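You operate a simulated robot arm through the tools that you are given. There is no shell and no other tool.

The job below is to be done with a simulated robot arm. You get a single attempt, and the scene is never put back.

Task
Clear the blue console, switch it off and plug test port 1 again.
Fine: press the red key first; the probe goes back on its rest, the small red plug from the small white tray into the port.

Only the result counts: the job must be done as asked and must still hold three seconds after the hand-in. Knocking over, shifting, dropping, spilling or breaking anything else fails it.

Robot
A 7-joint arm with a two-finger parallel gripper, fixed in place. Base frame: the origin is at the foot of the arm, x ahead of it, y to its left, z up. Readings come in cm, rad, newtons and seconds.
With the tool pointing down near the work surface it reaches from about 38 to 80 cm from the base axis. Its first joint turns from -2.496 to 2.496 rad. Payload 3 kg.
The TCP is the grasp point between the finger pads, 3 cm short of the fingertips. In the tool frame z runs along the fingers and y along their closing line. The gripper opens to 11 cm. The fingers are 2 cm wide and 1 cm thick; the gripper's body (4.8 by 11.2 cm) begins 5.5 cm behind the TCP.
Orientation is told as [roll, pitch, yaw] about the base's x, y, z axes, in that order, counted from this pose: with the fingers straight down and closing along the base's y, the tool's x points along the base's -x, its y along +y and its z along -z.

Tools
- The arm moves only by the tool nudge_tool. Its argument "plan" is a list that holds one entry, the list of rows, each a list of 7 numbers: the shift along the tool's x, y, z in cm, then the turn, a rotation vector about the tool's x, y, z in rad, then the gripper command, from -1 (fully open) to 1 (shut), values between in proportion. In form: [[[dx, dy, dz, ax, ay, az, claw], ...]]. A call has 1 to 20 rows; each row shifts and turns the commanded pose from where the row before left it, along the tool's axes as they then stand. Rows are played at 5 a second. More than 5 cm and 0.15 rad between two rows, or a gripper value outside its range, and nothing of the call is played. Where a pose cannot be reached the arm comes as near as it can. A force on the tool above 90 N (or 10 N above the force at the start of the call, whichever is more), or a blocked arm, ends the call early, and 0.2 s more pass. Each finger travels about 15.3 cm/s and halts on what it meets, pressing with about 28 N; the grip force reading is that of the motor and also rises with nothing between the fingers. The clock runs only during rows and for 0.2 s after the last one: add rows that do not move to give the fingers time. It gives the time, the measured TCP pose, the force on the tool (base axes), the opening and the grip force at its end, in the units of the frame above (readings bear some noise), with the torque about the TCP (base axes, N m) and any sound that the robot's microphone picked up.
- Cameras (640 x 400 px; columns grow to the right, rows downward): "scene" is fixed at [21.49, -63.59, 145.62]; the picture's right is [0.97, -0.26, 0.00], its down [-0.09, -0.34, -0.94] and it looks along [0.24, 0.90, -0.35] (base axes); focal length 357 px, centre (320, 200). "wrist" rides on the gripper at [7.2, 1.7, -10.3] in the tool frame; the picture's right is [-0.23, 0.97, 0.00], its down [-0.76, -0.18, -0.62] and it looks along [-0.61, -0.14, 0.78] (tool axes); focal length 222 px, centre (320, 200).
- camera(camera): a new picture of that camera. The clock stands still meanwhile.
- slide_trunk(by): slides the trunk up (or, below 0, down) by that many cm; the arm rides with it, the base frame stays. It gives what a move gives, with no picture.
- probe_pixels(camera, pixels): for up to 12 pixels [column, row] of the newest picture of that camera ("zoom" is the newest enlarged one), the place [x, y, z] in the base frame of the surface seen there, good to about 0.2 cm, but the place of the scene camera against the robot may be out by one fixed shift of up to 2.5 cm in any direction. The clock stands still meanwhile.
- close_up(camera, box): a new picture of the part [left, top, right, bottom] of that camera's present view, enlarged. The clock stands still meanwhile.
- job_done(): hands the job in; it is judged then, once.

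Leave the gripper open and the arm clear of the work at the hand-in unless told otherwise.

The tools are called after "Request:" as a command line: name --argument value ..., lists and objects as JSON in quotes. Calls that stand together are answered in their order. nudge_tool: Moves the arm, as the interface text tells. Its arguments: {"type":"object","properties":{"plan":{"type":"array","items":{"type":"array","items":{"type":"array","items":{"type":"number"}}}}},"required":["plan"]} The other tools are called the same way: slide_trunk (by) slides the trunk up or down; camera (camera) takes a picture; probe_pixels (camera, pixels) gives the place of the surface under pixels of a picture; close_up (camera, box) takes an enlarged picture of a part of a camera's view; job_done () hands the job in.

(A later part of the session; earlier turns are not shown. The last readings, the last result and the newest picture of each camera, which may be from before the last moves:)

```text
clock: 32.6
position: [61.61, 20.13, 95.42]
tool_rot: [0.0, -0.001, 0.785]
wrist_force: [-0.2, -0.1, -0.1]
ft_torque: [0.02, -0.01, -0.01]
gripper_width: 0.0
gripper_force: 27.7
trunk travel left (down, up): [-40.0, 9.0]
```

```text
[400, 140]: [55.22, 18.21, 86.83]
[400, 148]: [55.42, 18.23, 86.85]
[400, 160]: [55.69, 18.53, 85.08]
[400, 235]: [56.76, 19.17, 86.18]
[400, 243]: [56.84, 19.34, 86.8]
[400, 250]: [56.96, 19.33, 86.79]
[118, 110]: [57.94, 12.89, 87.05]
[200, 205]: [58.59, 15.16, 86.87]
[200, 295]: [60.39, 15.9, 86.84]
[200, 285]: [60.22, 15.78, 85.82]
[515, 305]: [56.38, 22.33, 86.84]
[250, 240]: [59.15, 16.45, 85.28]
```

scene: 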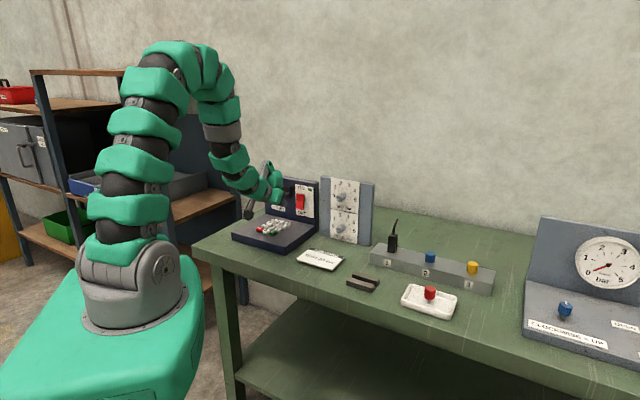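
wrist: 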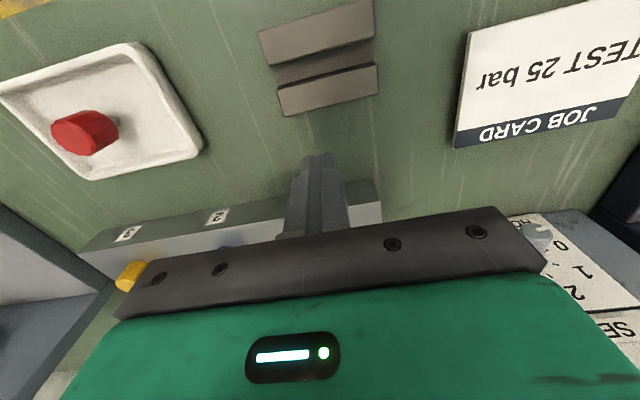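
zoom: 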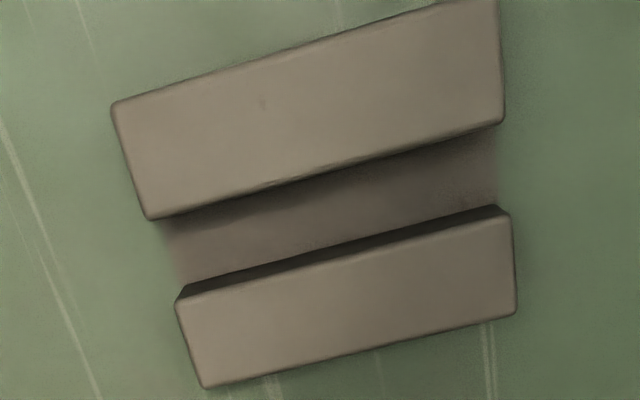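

The slot is only about 1.7 cm wide, narrower than the 2.2 cm body. That suggests the probe stands upright on the rails with its pin in the slot, and I'll confirm once I see the pin. Next I'll rise, open to about 5 cm and move above the probe with the fingers closing along the block, because the cable stub leans inward.

Request:
nudge_tool --plan '[[[0, 0, -4, 0, 0, 0, 1], [0, 0, -4, 0, 0, 0, 1], [0, 0, -4.5, 0, 0, 0, 0.09], [-2.77, -0.43, 0, 0, 0, 0, 0.09], [-2.77, -0.43, 0, 0, 0, 0, 0.09], [-2.77, -0.43, 0, 0, 0, 0, 0.09], [-2.76, -0.43, 0, 0, 0, 0, 0.09], [0, 0, 0, 0, 0, 0, 0.09], [0, 0, 0, 0, 0, 0, 0.09], [0, 0, 0, 0, 0, 0, 0.09]]]'

Request:
camera --camera "wrist"

Request:
camera --camera "scene"

```text
clock: 34.8
position: [70.88, 27.01, 108.19]
tool_rot: [0.0, 0.002, 0.787]
wrist_force: [-0.2, 0.0, 0.4]
ft_torque: [0.0, -0.05, 0.0]
gripper_width: 5.03
gripper_force: 0.0
trunk travel left (down, up): [-40.0, 9.0]
```

```text
taken
```

wrist: 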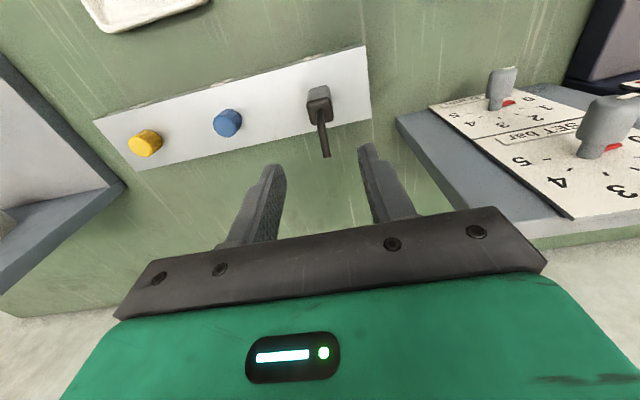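

```text
taken
```

scene: 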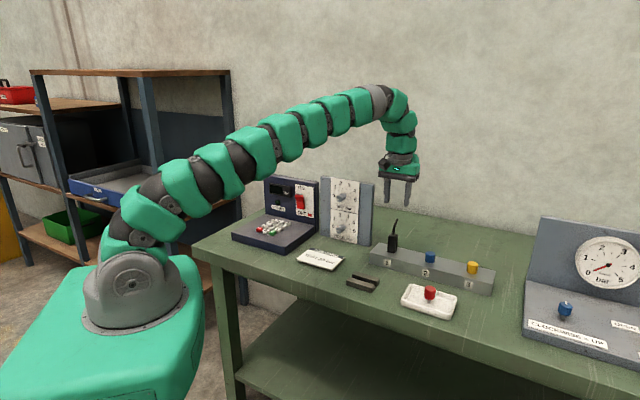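

I'm above the port with a clear view of the probe from above at (318,110). I'll zoom in for an accurate reading of body centre and stub.

Request:
close_up --camera "wrist" --box '[285, 75, 355, 165]'

Request:
probe_pixels --camera "wrist" --pixels '[[309, 103], [329, 99], [311, 118], [331, 113], [321, 105], [321, 120], [323, 135], [326, 152], [227, 119], [145, 138], [309, 92], [326, 88]]'

```text
4.44 times, centred on (320, 120) of wrist
```

zoom: 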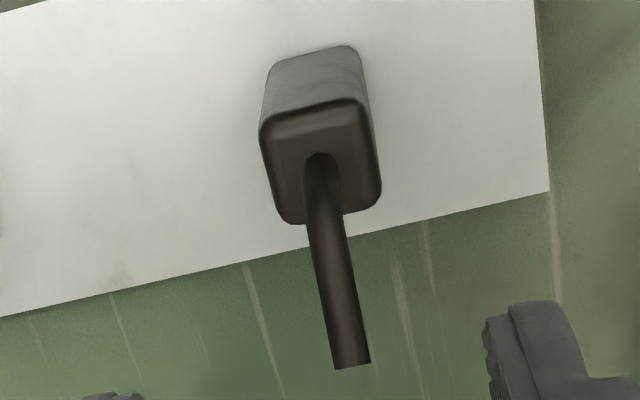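

```text
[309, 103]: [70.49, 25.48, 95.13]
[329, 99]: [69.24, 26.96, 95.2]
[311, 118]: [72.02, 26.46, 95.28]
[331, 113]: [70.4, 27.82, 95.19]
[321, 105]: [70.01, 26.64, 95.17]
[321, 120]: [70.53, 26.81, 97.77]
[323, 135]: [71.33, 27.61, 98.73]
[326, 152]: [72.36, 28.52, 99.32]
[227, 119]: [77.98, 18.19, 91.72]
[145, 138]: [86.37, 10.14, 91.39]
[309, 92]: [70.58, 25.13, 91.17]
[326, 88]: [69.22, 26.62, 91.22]
```

Request:
probe_pixels --camera "zoom" --pixels '[[268, 165], [275, 165], [370, 150], [377, 150], [315, 108], [316, 100], [290, 215], [295, 222], [360, 205], [358, 210], [345, 355], [330, 170]]'

```text
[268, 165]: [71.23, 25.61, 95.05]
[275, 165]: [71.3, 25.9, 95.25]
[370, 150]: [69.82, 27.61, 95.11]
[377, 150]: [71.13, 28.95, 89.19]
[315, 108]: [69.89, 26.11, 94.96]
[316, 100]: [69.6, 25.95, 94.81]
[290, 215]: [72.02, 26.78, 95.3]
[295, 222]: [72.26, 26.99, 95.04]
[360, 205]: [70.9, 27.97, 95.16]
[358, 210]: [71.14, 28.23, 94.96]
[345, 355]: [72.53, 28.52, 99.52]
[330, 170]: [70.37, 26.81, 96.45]
```

The body centre is about (70.71, 26.80), with its top at 95.2, and the stub leans to (72.5, 28.5, 99.5). I'll shift 0.27 cm outward and descend to TCP z ≈ 95.3, with fingers open around the body and the palm above the stub.

Request:
nudge_tool --plan '[[[0.27, 0, 0, 0, 0, 0, 0.09], [0, 0, 3, 0, 0, 0, 0.09], [0, 0, 3, 0, 0, 0, 0.09], [0, 0, 3, 0, 0, 0, 0.09], [0, 0, 2, 0, 0, 0, 0.09], [0, 0, 1.5, 0, 0, 0, 0.09], [0, 0, 0, 0, 0, 0, 0.09], [0, 0, 0, 0, 0, 0, 0.09], [0, 0, 0, 0, 0, 0, 0.09]]]'

Request:
camera --camera "wrist"

Request:
close_up --camera "scene" --box '[350, 190, 450, 280]'

```text
clock: 36.8
position: [70.66, 26.84, 95.51]
tool_rot: [-0.001, 0.0, 0.784]
wrist_force: [0.0, -0.6, -0.4]
ft_torque: [0.0, 0.0, 0.01]
gripper_width: 4.99
gripper_force: 0.1
trunk travel left (down, up): [-40.0, 9.0]
```

```text
taken
```

wrist: 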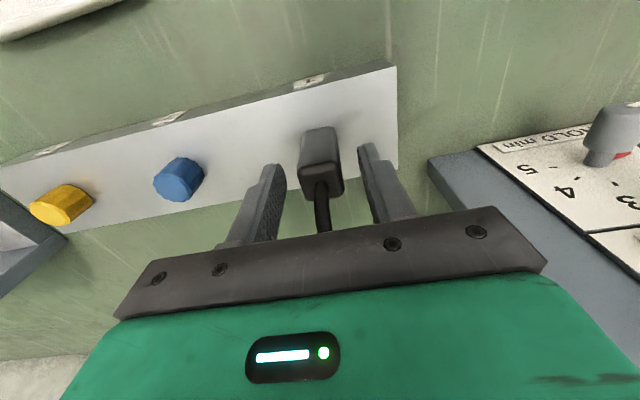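

```text
4.44 times, centred on (400, 235) of scene
```

zoom: 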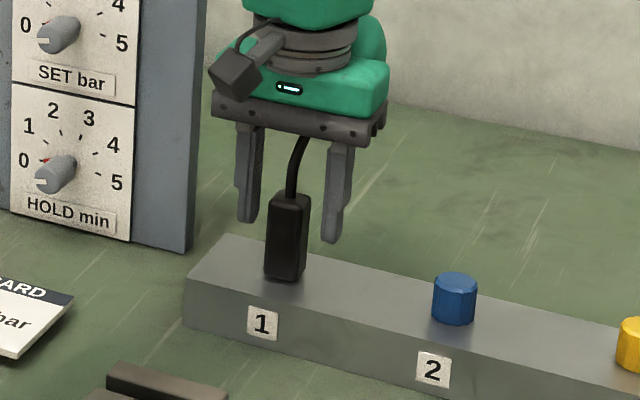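

The fingers straddle the body symmetrically and the palm clears the stub. I'll close the gripper in stages.

Request:
nudge_tool --plan '[[[0, 0, 0, 0, 0, 0, 0.4], [0, 0, 0, 0, 0, 0, 0.5], [0, 0, 0, 0, 0, 0, 0.55], [0, 0, 0, 0, 0, 0, 0.65], [0, 0, 0, 0, 0, 0, 1], [0, 0, 0, 0, 0, 0, 1]]]'

```text
clock: 38.2
position: [70.76, 26.82, 95.66]
tool_rot: [0.001, -0.002, 0.785]
wrist_force: [0.9, 0.7, 1.1]
ft_torque: [0.01, -0.04, -0.01]
gripper_width: 2.55
gripper_force: 27.8
trunk travel left (down, up): [-40.0, 9.0]
```

The grip is firm at 2.55 cm width. I'll pull straight up slowly.

Request:
nudge_tool --plan '[[[0, 0, -0.2, 0, 0, 0, 1], [0, 0, -0.3, 0, 0, 0, 1], [0, 0, -0.4, 0, 0, 0, 1], [0, 0, -0.5, 0, 0, 0, 1], [0, 0, -0.6, 0, 0, 0, 1], [0, 0, -0.8, 0, 0, 0, 1], [0, 0, 0, 0, 0, 0, 1]]]'

Request:
close_up --camera "scene" --box '[350, 190, 450, 280]'

```text
clock: 39.8
position: [70.46, 26.65, 98.36]
tool_rot: [0.0, 0.002, 0.785]
wrist_force: [-1.0, -0.6, -1.1]
ft_torque: [0.04, 0.0, 0.0]
gripper_width: 2.57
gripper_force: 28.0
trunk travel left (down, up): [-40.0, 9.0]
```

```text
4.44 times, centred on (400, 235) of scene
```

zoom: 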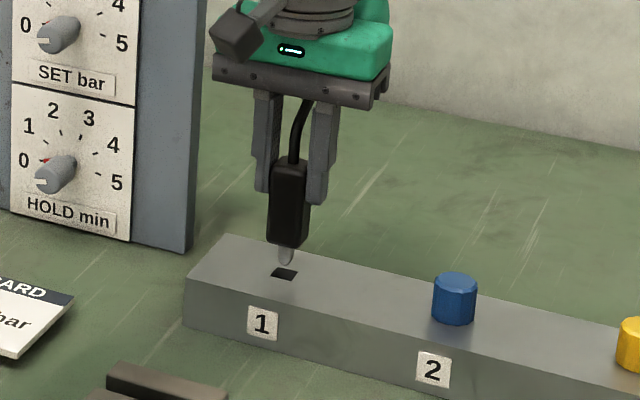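

The pin is about 1.3 cm long and 0.8 cm thick. That fits the 1.7 × 1.7 cm slot with the body standing on the rails, so upright it is. I'll lift further, carry it over the rest at about (57.26, 17.66), and look.

Request:
nudge_tool --plan '[[[0, 0, -1.5, 0, 0, 0, 1], [0, 0, -2, 0, 0, 0, 1], [0, 0, -2, 0, 0, 0, 1], [2, 0.4, 0, 0, 0, 0, 1], [2.8, 0.5, 0, 0, 0, 0, 1], [2.8, 0.5, 0, 0, 0, 0, 1], [2.8, 0.5, 0, 0, 0, 0, 1], [2.8, 0.5, 0, 0, 0, 0, 1], [2, 0.5, 0, 0, 0, 0, 1], [0.7, 0.1, 0, 0, 0, 0, 1], [0, 0, 0, 0, 0, 0, 1], [0, 0, 0, 0, 0, 0, 1], [0, 0, 0, 0, 0, 0, 1]]]'

Request:
camera --camera "wrist"

Request:
camera --camera "scene"

```text
clock: 42.6
position: [57.31, 17.54, 103.88]
tool_rot: [0.0, 0.001, 0.787]
wrist_force: [0.4, -0.1, -1.6]
ft_torque: [-0.01, 0.0, 0.01]
gripper_width: 2.57
gripper_force: 28.4
trunk travel left (down, up): [-40.0, 9.0]
```

```text
taken
```

wrist: 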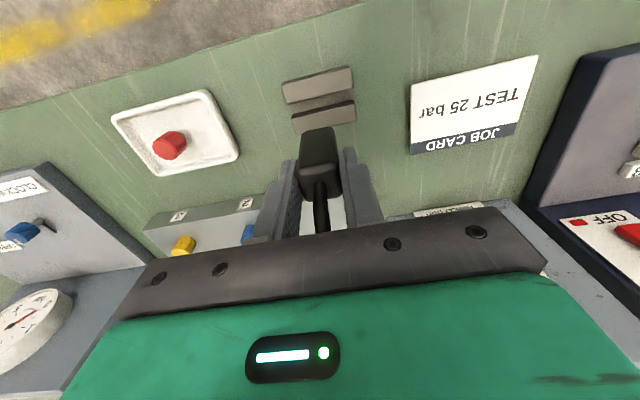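

```text
taken
```

scene: 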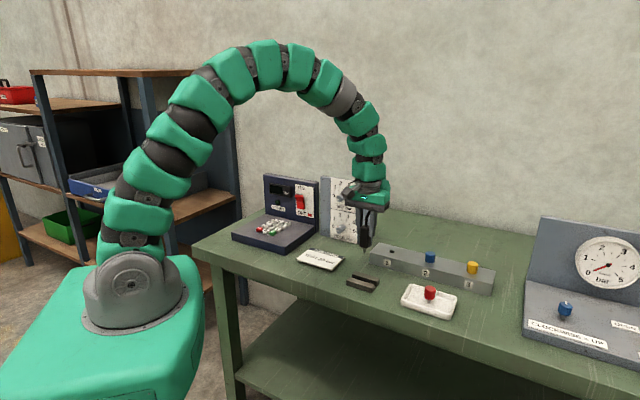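

The probe hangs over the rest. I'll zoom the scene camera on the probe and pin, then lower to just above the rails.

Request:
close_up --camera "scene" --box '[330, 200, 410, 300]'

Request:
nudge_tool --plan '[[[0, 0, 2, 0, 0, 0, 1], [0, 0, 2, 0, 0, 0, 1], [0, 0, 1.9, 0, 0, 0, 1], [0, 0, 0, 0, 0, 0, 1], [0, 0, 0, 0, 0, 0, 1], [0, 0, 0, 0, 0, 0, 1]]]'

Request:
camera --camera "wrist"

Request:
close_up --camera "scene" --box '[330, 220, 410, 310]'

```text
4.00 times, centred on (370, 250) of scene
```

zoom: 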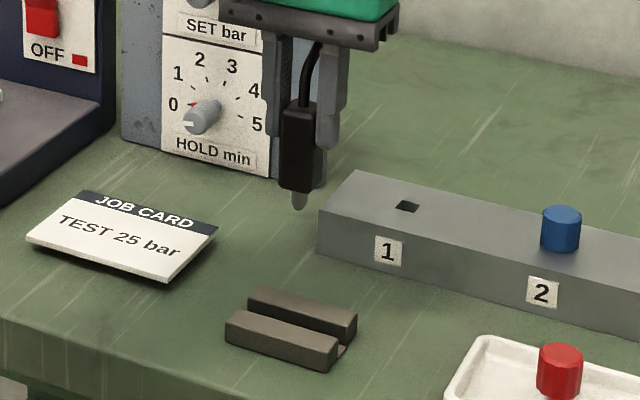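

```text
clock: 44.0
position: [57.24, 17.71, 98.2]
tool_rot: [0.0, 0.0, 0.785]
wrist_force: [1.2, -0.1, -1.7]
ft_torque: [-0.01, -0.01, 0.02]
gripper_width: 2.56
gripper_force: 28.2
trunk travel left (down, up): [-40.0, 9.0]
```

```text
taken
```

wrist: 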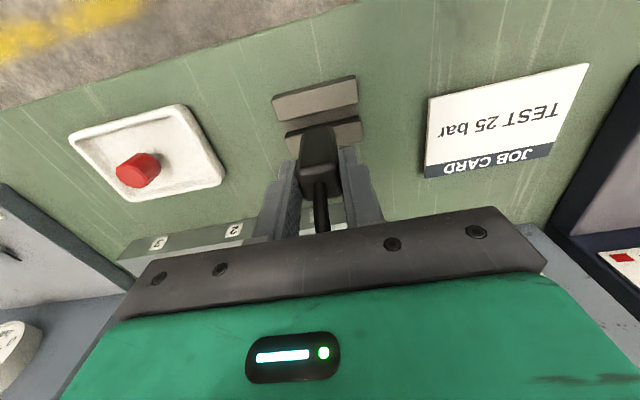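

```text
4.44 times, centred on (370, 265) of scene
```

zoom: 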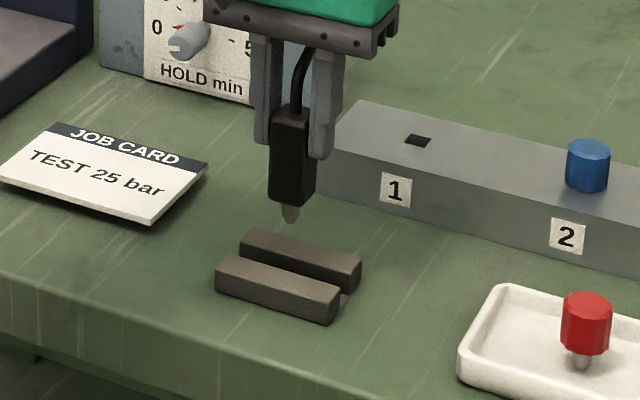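

Request:
close_up --camera "wrist" --box '[260, 65, 380, 205]'

Request:
probe_pixels --camera "wrist" --pixels '[[306, 135], [330, 130], [318, 132], [320, 150], [303, 150], [340, 145], [300, 120], [345, 112], [290, 138], [355, 122], [300, 128], [345, 117]]'

```text
2.86 times, centred on (320, 135) of wrist
```

zoom: 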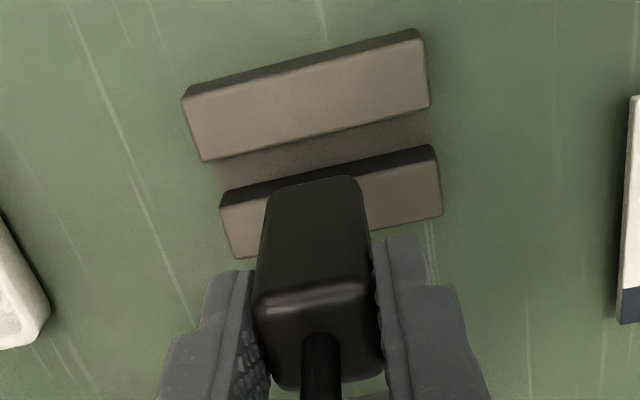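

```text
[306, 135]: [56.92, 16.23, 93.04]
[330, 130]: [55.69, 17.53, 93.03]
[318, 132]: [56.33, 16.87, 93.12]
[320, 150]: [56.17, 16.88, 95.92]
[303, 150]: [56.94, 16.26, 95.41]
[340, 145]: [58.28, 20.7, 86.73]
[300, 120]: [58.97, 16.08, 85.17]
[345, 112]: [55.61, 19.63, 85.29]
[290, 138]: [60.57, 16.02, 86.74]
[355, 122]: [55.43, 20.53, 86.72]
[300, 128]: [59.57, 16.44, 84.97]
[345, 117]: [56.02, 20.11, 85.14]
```

The body's front face is at d≈51.72, so its centre is d≈52.95 against a slot centre of 52.98. Alignment is good. I'll lower 4.4 cm, then creep down until contact.

Request:
nudge_tool --plan '[[[0, 0, 1, 0, 0, 0, 1], [0, 0, 1.2, 0, 0, 0, 1], [0, 0, 1.2, 0, 0, 0, 1], [0, 0, 0.7, 0, 0, 0, 1], [0, 0, 0.2, 0, 0, 0, 1], [0, 0, 0, 0, 0, 0, 1], [0, 0, 0, 0, 0, 0, 1]]]'

Request:
close_up --camera "scene" --box '[330, 220, 410, 310]'

```text
clock: 45.6
position: [57.29, 17.63, 93.79]
tool_rot: [-0.001, 0.0, 0.786]
wrist_force: [-0.7, 0.4, -1.0]
ft_torque: [-0.05, 0.02, -0.04]
gripper_width: 2.58
gripper_force: 28.2
trunk travel left (down, up): [-40.0, 9.0]
```

```text
4.44 times, centred on (370, 265) of scene
```

zoom: 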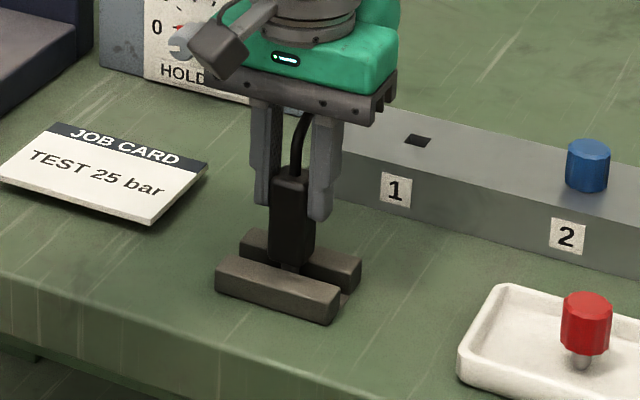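

The pin has entered the slot and there's no contact force yet. I'll creep down in 0.1 cm steps.

Request:
nudge_tool --plan '[[[0, 0, 0.1, 0, 0, 0, 1], [0, 0, 0.1, 0, 0, 0, 1], [0, 0, 0.1, 0, 0, 0, 1], [0, 0, 0, 0, 0, 0, 1], [0, 0, 0, 0, 0, 0, 1]]]'

```text
clock: 46.8
position: [57.11, 17.6, 93.51]
tool_rot: [0.001, 0.0, 0.783]
wrist_force: [0.2, 1.1, -2.1]
ft_torque: [0.02, 0.02, 0.01]
gripper_width: 2.57
gripper_force: 27.9
trunk travel left (down, up): [-40.0, 9.0]
```

Request:
nudge_tool --plan '[[[0, 0, 0.1, 0, 0, 0, 1], [0, 0, 0.1, 0, 0, 0, 1], [0, 0, 0, 0, 0, 0, 1], [0, 0, 0, 0, 0, 0, 1]]]'

Request:
close_up --camera "scene" --box '[340, 230, 400, 300]'

Request:
close_up --camera "wrist" --box '[260, 65, 380, 205]'

```text
clock: 47.8
position: [57.21, 17.53, 93.4]
tool_rot: [0.001, -0.002, 0.786]
wrist_force: [-1.4, 2.6, 17.7]
ft_torque: [0.06, 0.19, -0.04]
gripper_width: 2.56
gripper_force: 28.1
trunk travel left (down, up): [-40.0, 9.0]
```

```text
5.71 times, centred on (370, 265) of scene
```

zoom: 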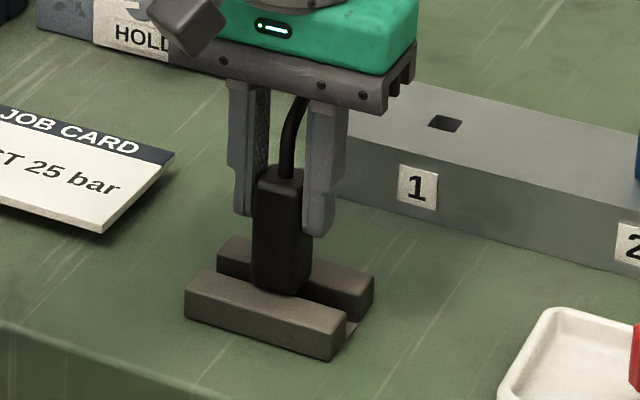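

```text
2.86 times, centred on (320, 135) of wrist
```

zoom: 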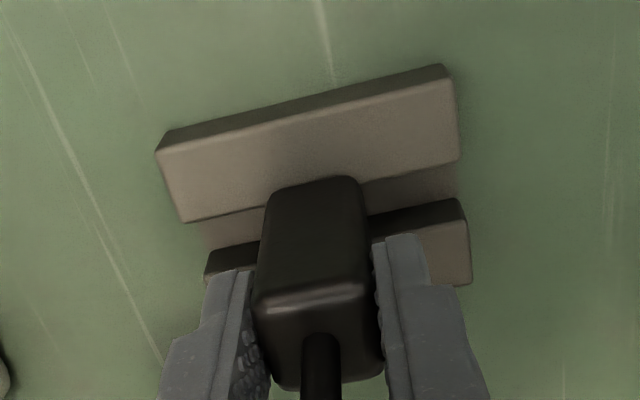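

The force is now 17.7 N upward, so the body rests on the rails. I'll ease up 0.08 cm to relieve the load, then open the fingers gradually.

Request:
nudge_tool --plan '[[[0, 0, -0.08, 0, 0, 0, 1], [0, 0, 0, 0, 0, 0, 1], [0, 0, 0, 0, 0, 0, 0.53], [0, 0, 0, 0, 0, 0, 0.48], [0, 0, 0, 0, 0, 0, 0.4], [0, 0, 0, 0, 0, 0, 0.3], [0, 0, 0, 0, 0, 0, 0.2], [0, 0, 0, 0, 0, 0, 0.1], [0, 0, 0, 0, 0, 0, 0.1]]]'

Request:
close_up --camera "scene" --box '[340, 230, 400, 300]'

Request:
close_up --camera "wrist" --box '[240, 65, 400, 205]'

```text
clock: 49.8
position: [57.24, 17.53, 93.41]
tool_rot: [0.0, -0.001, 0.785]
wrist_force: [-0.1, 0.2, -1.0]
ft_torque: [-0.04, 0.02, 0.0]
gripper_width: 4.94
gripper_force: 0.2
trunk travel left (down, up): [-40.0, 9.0]
```

```text
5.71 times, centred on (370, 265) of scene
```

zoom: 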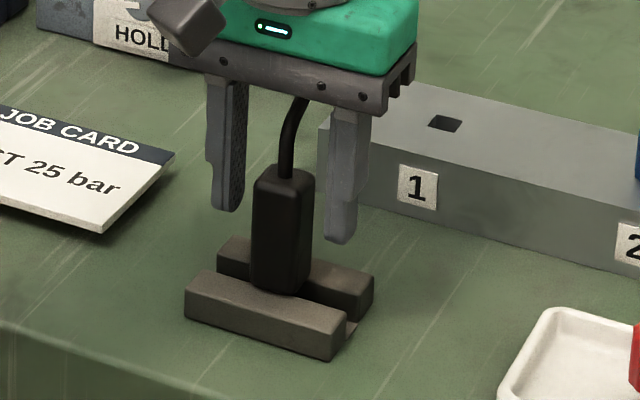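

```text
2.86 times, centred on (320, 135) of wrist
```

zoom: 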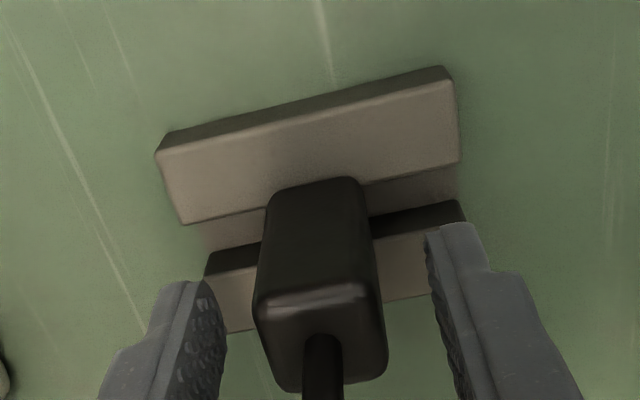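

The probe stands upright on its rest with the pin in the slot, and the fingers are free. I'll rise straight up, clear of the stub, then move sideways above the red plug in the tray.

Request:
nudge_tool --plan '[[[0, 0, -1, 0, 0, 0, 0.1], [0, 0, -2, 0, 0, 0, 0.1], [0, 0, -3, 0, 0, 0, 0.1], [0, 0, -4, 0, 0, 0, 0.1], [0, 0, -3, 0, 0, 0, 0.1], [0, -3, 0, 0, 0, 0, 0.1], [0, -3.7, 0, 0, 0, 0, 0.1], [0, -3.7, 0, 0, 0, 0, 0.1], [0, -3.7, 0, 0, 0, 0, 0.1], [0, -3.6, 0, 0, 0, 0, 0.1], [0, 0, 0, 0, 0, 0, 0.1], [0, 0, 0, 0, 0, 0, 0.1], [0, 0, 0, 0, 0, 0, 0.1]]]'

Request:
camera --camera "wrist"

Request:
camera --camera "scene"

```text
clock: 52.6
position: [69.71, 5.32, 106.34]
tool_rot: [0.002, 0.003, 0.785]
wrist_force: [-0.4, 0.4, -0.6]
ft_torque: [0.0, 0.0, 0.0]
gripper_width: 4.97
gripper_force: 0.0
trunk travel left (down, up): [-40.0, 9.0]
```

```text
taken
```

wrist: 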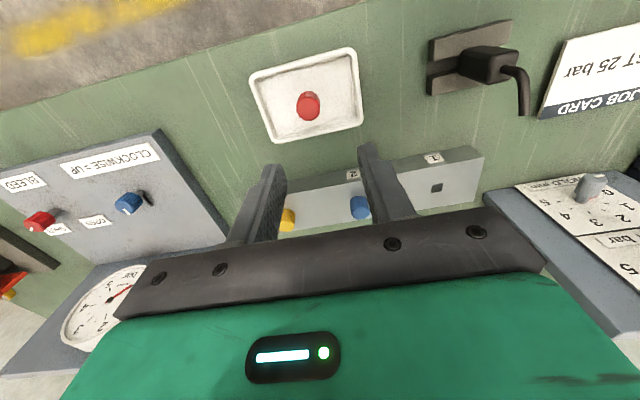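

```text
taken
```

scene: 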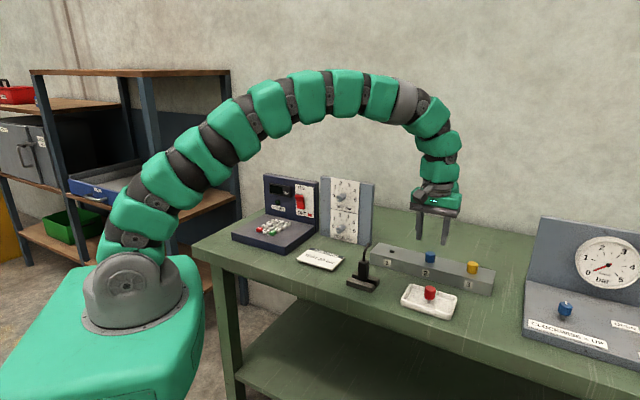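

The red plug is at (307,107), and the open port 1 hole shows at (437,188). I'll zoom on both and measure.

Request:
close_up --camera "wrist" --box '[410, 165, 465, 210]'

Request:
probe_pixels --camera "zoom" --pixels '[[270, 210], [360, 190], [280, 300], [370, 285], [318, 250], [200, 250], [450, 250]]'

Request:
close_up --camera "wrist" --box '[240, 40, 370, 150]'

Request:
probe_pixels --camera "wrist" --pixels '[[308, 112], [308, 92], [298, 105], [318, 103], [308, 121], [300, 118], [316, 116], [270, 110], [345, 95], [257, 78], [350, 55], [362, 122]]'

```text
8.89 times, centred on (438, 188) of wrist
```

zoom: 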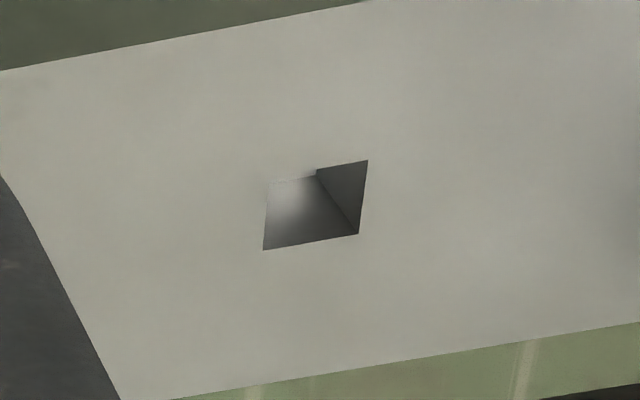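

```text
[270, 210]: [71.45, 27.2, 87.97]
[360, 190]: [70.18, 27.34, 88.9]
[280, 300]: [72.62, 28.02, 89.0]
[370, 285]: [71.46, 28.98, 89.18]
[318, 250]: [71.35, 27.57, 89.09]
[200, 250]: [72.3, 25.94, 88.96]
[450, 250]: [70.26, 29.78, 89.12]
```

```text
3.64 times, centred on (305, 95) of wrist
```

zoom: 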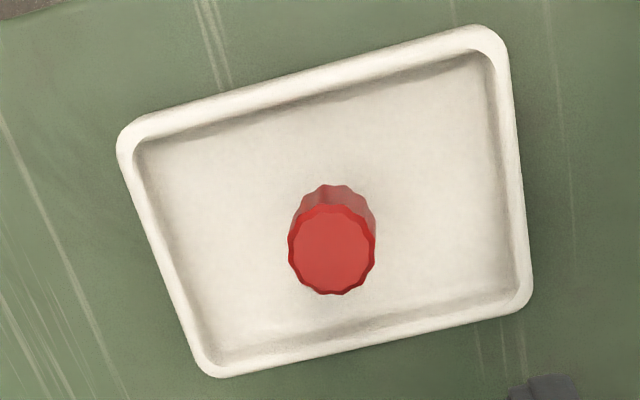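

```text
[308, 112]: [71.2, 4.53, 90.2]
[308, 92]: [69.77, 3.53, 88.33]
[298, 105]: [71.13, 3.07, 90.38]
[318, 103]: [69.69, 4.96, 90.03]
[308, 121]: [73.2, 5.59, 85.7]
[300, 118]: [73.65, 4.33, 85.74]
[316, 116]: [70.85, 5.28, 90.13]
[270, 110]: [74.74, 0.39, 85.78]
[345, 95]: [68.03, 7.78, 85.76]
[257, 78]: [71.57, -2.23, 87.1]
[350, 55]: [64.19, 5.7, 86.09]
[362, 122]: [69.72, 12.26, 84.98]
```

Next I'll probe the plug cap's top outline in this zoom.

Request:
probe_pixels --camera "zoom" --pixels '[[332, 250], [295, 250], [370, 248], [332, 210], [332, 290], [305, 225], [360, 222], [308, 280], [358, 278], [335, 195], [230, 250], [430, 250]]'

```text
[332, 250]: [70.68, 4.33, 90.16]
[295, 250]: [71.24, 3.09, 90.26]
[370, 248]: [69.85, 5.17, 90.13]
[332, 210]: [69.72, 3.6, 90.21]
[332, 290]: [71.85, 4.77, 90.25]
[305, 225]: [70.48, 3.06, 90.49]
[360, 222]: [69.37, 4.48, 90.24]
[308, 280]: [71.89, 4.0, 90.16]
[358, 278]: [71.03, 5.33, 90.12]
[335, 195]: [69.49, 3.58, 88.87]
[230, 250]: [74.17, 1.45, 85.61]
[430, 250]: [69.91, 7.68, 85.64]
```

The cap centre is about (70.68, 4.20), its top is at 90.2, the tray floor is at 85.7 and the rim at about 87.1. I'll align over it (dy -1.45) and descend to TCP z ≈ 90.4, so the tips stay at about 87.4.

Request:
nudge_tool --plan '[[[0.08, -1.45, 0, 0, 0, 0, 0.1], [0, 0, 3, 0, 0, 0, 0.1], [0, 0, 3, 0, 0, 0, 0.1], [0, 0, 3, 0, 0, 0, 0.1], [0, 0, 0, 0, 0, 0, 0.1], [0, 0, 0, 0, 0, 0, 0.1], [0, 0, 0, 0, 0, 0, 0.1]]]'

Request:
close_up --camera "wrist" --box '[230, 70, 410, 230]'

Request:
close_up --camera "scene" --box '[390, 220, 480, 320]'

```text
clock: 54.2
position: [70.68, 4.06, 97.5]
tool_rot: [0.0, 0.001, 0.786]
wrist_force: [0.3, 0.2, -0.4]
ft_torque: [0.03, -0.02, -0.01]
gripper_width: 4.95
gripper_force: 0.0
trunk travel left (down, up): [-40.0, 9.0]
```

```text
2.50 times, centred on (320, 150) of wrist
```

zoom: 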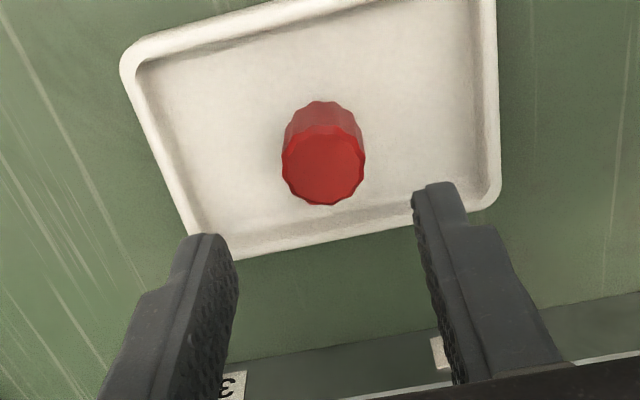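

```text
4.00 times, centred on (435, 270) of scene
```

zoom: 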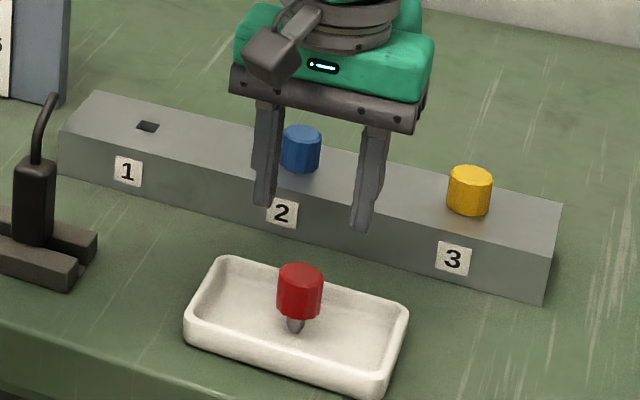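

I'll re-measure the cap's top from this closer view.

Request:
probe_pixels --camera "wrist" --pixels '[[306, 157], [336, 154], [321, 143], [322, 170], [311, 146], [331, 145], [312, 167], [332, 165], [321, 157], [321, 120]]'

```text
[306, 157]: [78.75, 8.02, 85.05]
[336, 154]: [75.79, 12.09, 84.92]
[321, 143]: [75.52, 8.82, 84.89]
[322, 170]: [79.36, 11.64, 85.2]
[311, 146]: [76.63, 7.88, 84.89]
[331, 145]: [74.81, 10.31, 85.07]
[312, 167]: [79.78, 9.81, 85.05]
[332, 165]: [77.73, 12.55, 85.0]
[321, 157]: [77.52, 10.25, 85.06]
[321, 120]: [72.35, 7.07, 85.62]
```

Those pixels referred to the older wrist picture. I'll take a fresh enlargement and probe that one.

Request:
close_up --camera "wrist" --box '[280, 90, 360, 170]'

Request:
probe_pixels --camera "zoom" --pixels '[[325, 235], [240, 235], [410, 220], [320, 165], [330, 310], [260, 190], [385, 180], [270, 290], [390, 280], [320, 120], [325, 200]]'

```text
5.00 times, centred on (320, 130) of wrist
```

zoom: 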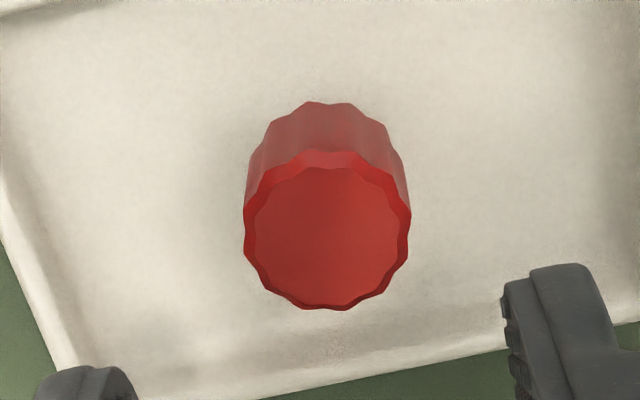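

```text
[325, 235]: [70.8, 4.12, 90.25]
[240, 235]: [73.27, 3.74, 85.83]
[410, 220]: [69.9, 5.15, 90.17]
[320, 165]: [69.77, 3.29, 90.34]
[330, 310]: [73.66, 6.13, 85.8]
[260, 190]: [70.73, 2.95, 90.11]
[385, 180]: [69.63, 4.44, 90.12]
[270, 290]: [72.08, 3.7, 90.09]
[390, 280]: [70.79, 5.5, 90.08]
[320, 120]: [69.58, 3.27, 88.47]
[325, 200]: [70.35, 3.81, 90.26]
```

The cap centre is about (70.75, 4.10) and the TCP is at (70.68, 4.06), so it's aligned. I'll descend to TCP z ≈ 90.4 and then close gently in stages.

Request:
nudge_tool --plan '[[[-0.05, 0, 2.5, 0, 0, 0, 0.1], [0, 0, 2.5, 0, 0, 0, 0.1], [0, 0, 1.5, 0, 0, 0, 0.1], [0, 0, 0.5, 0, 0, 0, 0.1], [0, 0, 0, 0, 0, 0, 0.1], [0, 0, 0, 0, 0, 0, 0.1]]]'

Request:
close_up --camera "scene" --box '[390, 240, 470, 320]'

Request:
close_up --camera "wrist" --box '[230, 90, 410, 240]'

```text
clock: 55.6
position: [70.84, 3.82, 90.22]
tool_rot: [0.0, -0.001, 0.786]
wrist_force: [-0.3, 0.0, 0.3]
ft_torque: [0.01, -0.05, 0.0]
gripper_width: 4.95
gripper_force: 0.1
trunk travel left (down, up): [-40.0, 9.0]
```

```text
5.00 times, centred on (430, 280) of scene
```

zoom: 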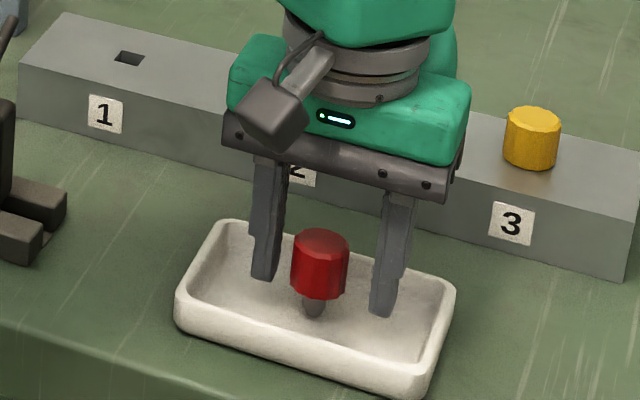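

```text
2.67 times, centred on (320, 165) of wrist
```

zoom: 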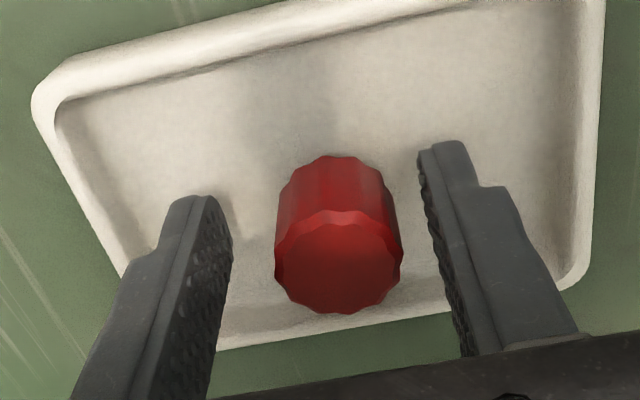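

I'll check the centring between the fingers by probing the inner finger edges and the cap's sides in this picture.

Request:
probe_pixels --camera "zoom" --pixels '[[195, 205], [445, 155], [210, 215], [432, 165], [340, 265], [280, 265], [400, 250], [338, 225], [345, 300]]'

```text
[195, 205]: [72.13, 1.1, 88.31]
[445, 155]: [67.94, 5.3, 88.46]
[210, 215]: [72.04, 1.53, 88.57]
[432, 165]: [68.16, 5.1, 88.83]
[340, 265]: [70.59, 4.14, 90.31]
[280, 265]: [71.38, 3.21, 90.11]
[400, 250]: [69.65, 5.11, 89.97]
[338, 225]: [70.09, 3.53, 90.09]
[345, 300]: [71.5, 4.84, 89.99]
```

The cap sits about +0.2 cm sideways of the finger midpoint. I'll correct that and close slowly.

Request:
nudge_tool --plan '[[[-0.1, 0.2, 0, 0, 0, 0, 0.1], [0, 0, 0, 0, 0, 0, 0.1], [0, 0, 0, 0, 0, 0, 0.3], [0, 0, 0, 0, 0, 0, 0.4], [0, 0, 0, 0, 0, 0, 0.46], [0, 0, 0, 0, 0, 0, 0.5], [0, 0, 0, 0, 0, 0, 0.54], [0, 0, 0, 0, 0, 0, 0.58], [0, 0, 0, 0, 0, 0, 0.65], [0, 0, 0, 0, 0, 0, 1], [0, 0, 0, 0, 0, 0, 1]]]'

Request:
close_up --camera "scene" --box '[390, 240, 470, 320]'

Request:
close_up --camera "wrist" --box '[230, 90, 410, 240]'

```text
clock: 58.0
position: [70.74, 4.19, 90.2]
tool_rot: [0.0, -0.001, 0.786]
wrist_force: [-0.1, -0.2, -0.3]
ft_torque: [-0.04, -0.05, -0.02]
gripper_width: 2.68
gripper_force: 28.2
trunk travel left (down, up): [-40.0, 9.0]
```

```text
5.00 times, centred on (430, 280) of scene
```

zoom: 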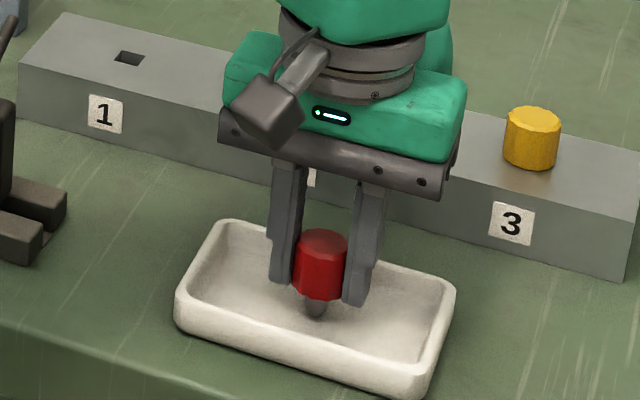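

```text
2.67 times, centred on (320, 165) of wrist
```

zoom: 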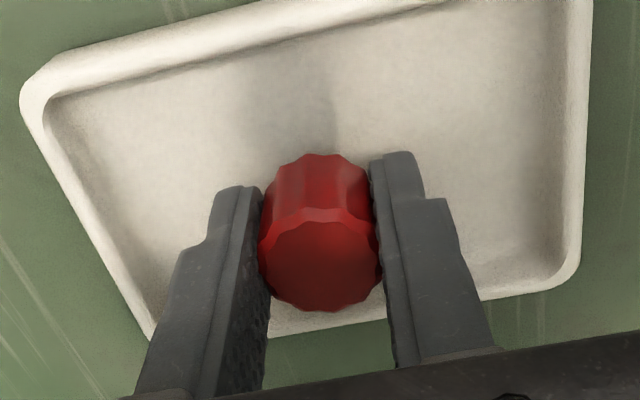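

It's gripped at 2.68 cm. I'll measure the cap's offset from the TCP in the radial direction, then lift.

Request:
probe_pixels --camera "zoom" --pixels '[[318, 218], [322, 303], [320, 260], [266, 255], [376, 245], [320, 180], [245, 200], [385, 170]]'

Request:
nudge_tool --plan '[[[0, 0, -0.3, 0, 0, 0, 1], [0, 0, -0.7, 0, 0, 0, 1], [0, 0, -1.5, 0, 0, 0, 1], [0, 0, -2, 0, 0, 0, 1], [0, 0, -3, 0, 0, 0, 1], [0, 0, -3, 0, 0, 0, 1], [0, 0, 0, 0, 0, 0, 1], [0, 0, 0, 0, 0, 0, 1]]]'

Request:
close_up --camera "scene" --box '[390, 200, 470, 300]'

Request:
close_up --camera "wrist" --box '[230, 90, 410, 240]'

```text
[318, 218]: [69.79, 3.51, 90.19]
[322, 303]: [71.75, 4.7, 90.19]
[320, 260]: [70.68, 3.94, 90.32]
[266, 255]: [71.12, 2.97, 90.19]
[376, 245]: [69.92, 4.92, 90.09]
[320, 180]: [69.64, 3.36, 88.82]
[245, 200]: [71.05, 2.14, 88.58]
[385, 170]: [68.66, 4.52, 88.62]
```

```text
clock: 59.8
position: [70.36, 4.2, 100.77]
tool_rot: [0.002, 0.002, 0.784]
wrist_force: [-0.8, 0.3, -0.7]
ft_torque: [0.0, 0.01, 0.0]
gripper_width: 2.54
gripper_force: 28.4
trunk travel left (down, up): [-40.0, 9.0]
```

```text
4.00 times, centred on (430, 250) of scene
```

zoom: 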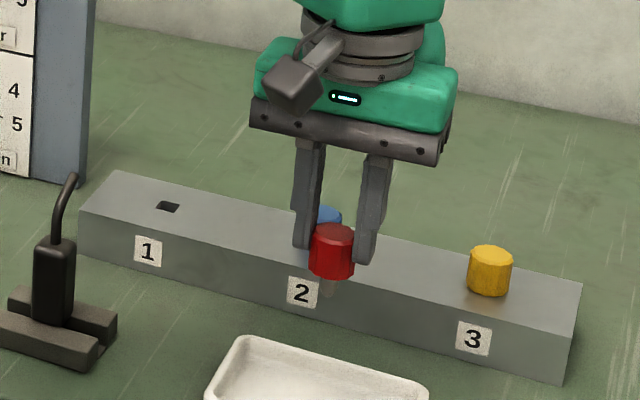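

```text
2.67 times, centred on (320, 165) of wrist
```

zoom: 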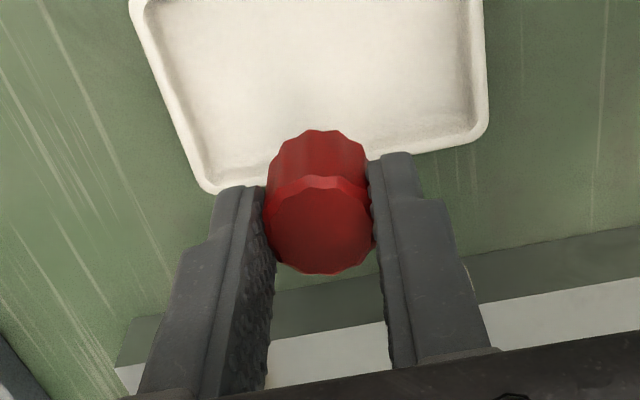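

The grip width changed from 2.68 to 2.54 and the plug sits lower in the fingers. I'll measure where it is now.

Request:
probe_pixels --camera "zoom" --pixels '[[320, 225], [318, 185], [320, 265], [270, 225], [370, 215], [318, 150], [320, 172], [245, 200], [390, 170], [300, 140], [340, 138]]'

Request:
nudge_tool --plan '[[[0, 0, 0, 0, 0, 0, 1], [0, 0, 0, 0, 0, 0, 1], [0, 0, 0, 0, 0, 0, 1]]]'

Request:
close_up --camera "wrist" --box '[230, 90, 410, 240]'

```text
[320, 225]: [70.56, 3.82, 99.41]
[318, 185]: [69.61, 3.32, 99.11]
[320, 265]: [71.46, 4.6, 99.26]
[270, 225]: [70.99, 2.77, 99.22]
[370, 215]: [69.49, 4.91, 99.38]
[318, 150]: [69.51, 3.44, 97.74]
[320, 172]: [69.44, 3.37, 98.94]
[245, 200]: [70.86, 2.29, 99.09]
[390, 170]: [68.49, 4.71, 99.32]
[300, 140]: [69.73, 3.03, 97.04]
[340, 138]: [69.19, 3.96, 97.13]
```

```text
clock: 60.6
position: [70.46, 4.1, 100.81]
tool_rot: [0.001, 0.0, 0.785]
wrist_force: [0.5, -0.1, 0.5]
ft_torque: [0.0, 0.01, 0.02]
gripper_width: 2.52
gripper_force: 27.5
trunk travel left (down, up): [-40.0, 9.0]
```

```text
2.67 times, centred on (320, 165) of wrist
```

zoom: 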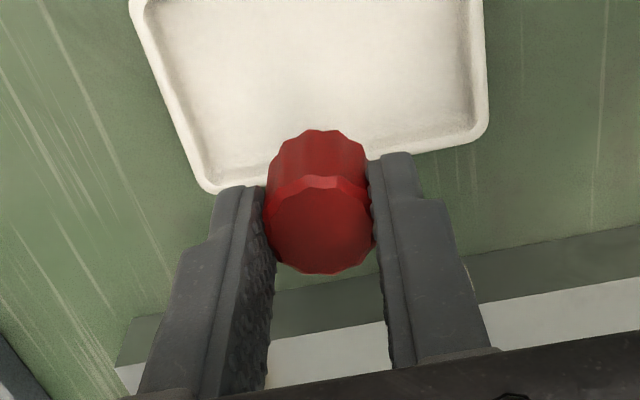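

The plug slipped about 1.5 cm down in the grip and is now steady, upright and centred, with 1.5 cm of overlap. I'll carry it slowly towards port 1, stopping short so I can measure the open hole.

Request:
nudge_tool --plan '[[[-0.4, 0.3, 0, 0, 0, 0, 1], [-0.8, 0.6, 0, 0, 0, 0, 1], [-1.1, 0.8, 0, 0, 0, 0, 1], [-1.2, 0.9, 0, 0, 0, 0, 1], [-1.2, 0.9, 0, 0, 0, 0, 1], [-1.2, 0.9, 0, 0, 0, 0, 1], [-1.2, 0.9, 0, 0, 0, 0, 1], [-1.2, 0.9, 0, 0, 0, 0, 1], [-1.2, 0.9, 0, 0, 0, 0, 1], [-1.2, 0.9, 0, 0, 0, 0, 1], [-1.2, 0.9, 0, 0, 0, 0, 1], [-0.9, 0.6, 0, 0, 0, 0, 1], [-0.5, 0.3, 0, 0, 0, 0, 1], [0, 0, 0, 0, 0, 0, 1], [0, 0, 0, 0, 0, 0, 1], [0, 0, 0, 0, 0, 0, 1]]]'

Request:
camera --camera "wrist"

Request:
close_up --camera "scene" --box '[350, 190, 450, 290]'

```text
clock: 64.0
position: [73.09, 20.53, 100.77]
tool_rot: [-0.001, 0.0, 0.785]
wrist_force: [0.1, 0.1, -0.3]
ft_torque: [0.03, 0.04, -0.01]
gripper_width: 2.55
gripper_force: 27.7
trunk travel left (down, up): [-40.0, 9.0]
```

```text
taken
```

wrist: 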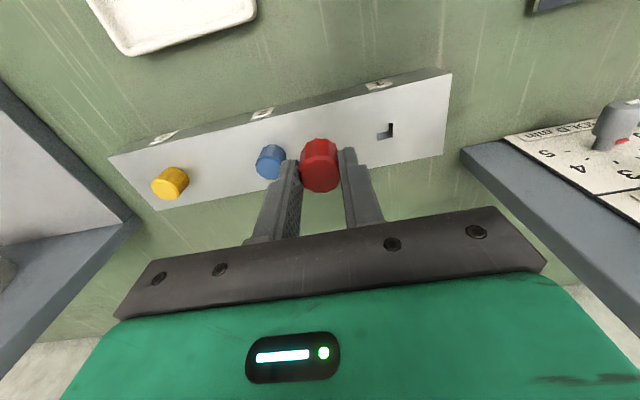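

```text
4.00 times, centred on (400, 240) of scene
```

zoom: 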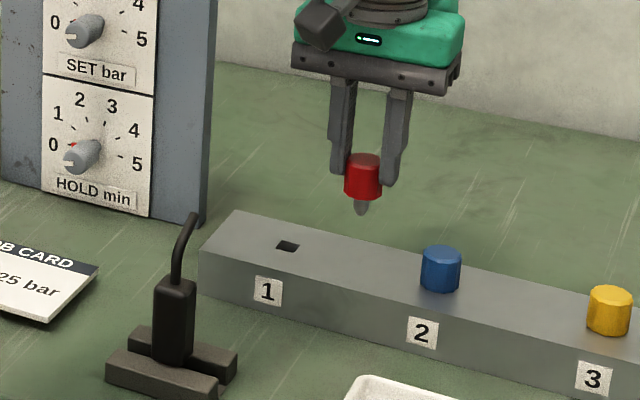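

The plug is held steady, and the port 1 hole is clear at (385,130). I'll zoom in on it and measure.

Request:
close_up --camera "wrist" --box '[360, 105, 410, 155]'

Request:
probe_pixels --camera "zoom" --pixels '[[200, 200], [450, 200], [320, 100], [320, 300], [250, 150], [390, 270], [330, 200]]'

Request:
probe_pixels --camera "wrist" --pixels '[[319, 172], [305, 172], [336, 168], [319, 155], [320, 188], [318, 145], [292, 175], [348, 160]]'

```text
8.00 times, centred on (385, 130) of wrist
```

zoom: 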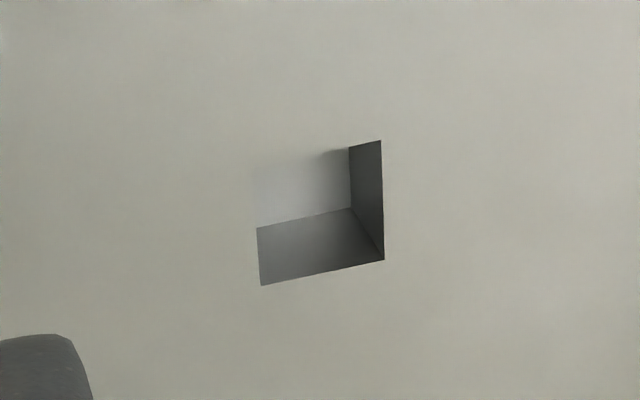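

```text
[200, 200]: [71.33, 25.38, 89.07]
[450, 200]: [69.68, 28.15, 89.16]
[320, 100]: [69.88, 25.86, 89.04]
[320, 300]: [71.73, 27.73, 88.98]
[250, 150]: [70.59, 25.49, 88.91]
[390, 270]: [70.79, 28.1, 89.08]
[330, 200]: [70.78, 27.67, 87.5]
```

```text
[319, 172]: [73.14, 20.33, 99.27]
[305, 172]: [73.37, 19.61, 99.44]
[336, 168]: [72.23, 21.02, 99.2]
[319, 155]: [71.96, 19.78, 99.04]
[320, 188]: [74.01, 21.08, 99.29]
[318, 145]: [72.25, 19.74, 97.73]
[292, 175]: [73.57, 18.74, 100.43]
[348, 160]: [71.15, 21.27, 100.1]
```

The hole is about 1.5 cm square, centred at about (70.77, 26.86). Next I'll measure exactly where the cap sits relative to the TCP.

Request:
close_up --camera "wrist" --box '[285, 125, 355, 205]'

Request:
probe_pixels --camera "zoom" --pixels '[[318, 180], [310, 130], [325, 285], [235, 215], [405, 200], [318, 210], [312, 100], [250, 160], [385, 150], [265, 260], [390, 250]]'

```text
5.00 times, centred on (320, 165) of wrist
```

zoom: 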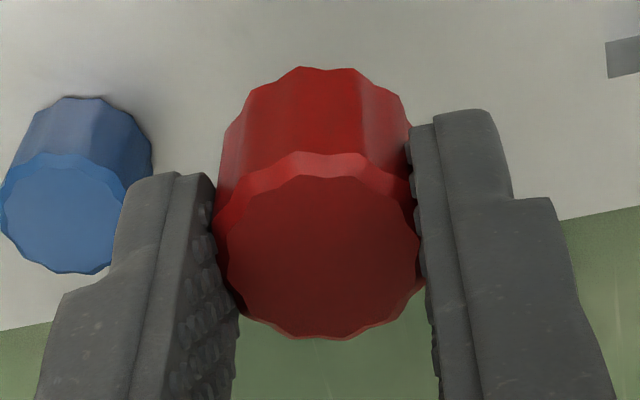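

```text
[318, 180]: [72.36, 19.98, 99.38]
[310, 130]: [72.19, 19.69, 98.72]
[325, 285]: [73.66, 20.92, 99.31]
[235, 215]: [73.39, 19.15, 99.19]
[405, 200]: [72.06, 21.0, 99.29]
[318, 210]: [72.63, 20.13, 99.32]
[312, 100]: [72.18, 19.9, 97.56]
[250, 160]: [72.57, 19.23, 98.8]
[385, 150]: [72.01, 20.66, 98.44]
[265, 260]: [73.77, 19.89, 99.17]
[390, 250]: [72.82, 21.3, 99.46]
```

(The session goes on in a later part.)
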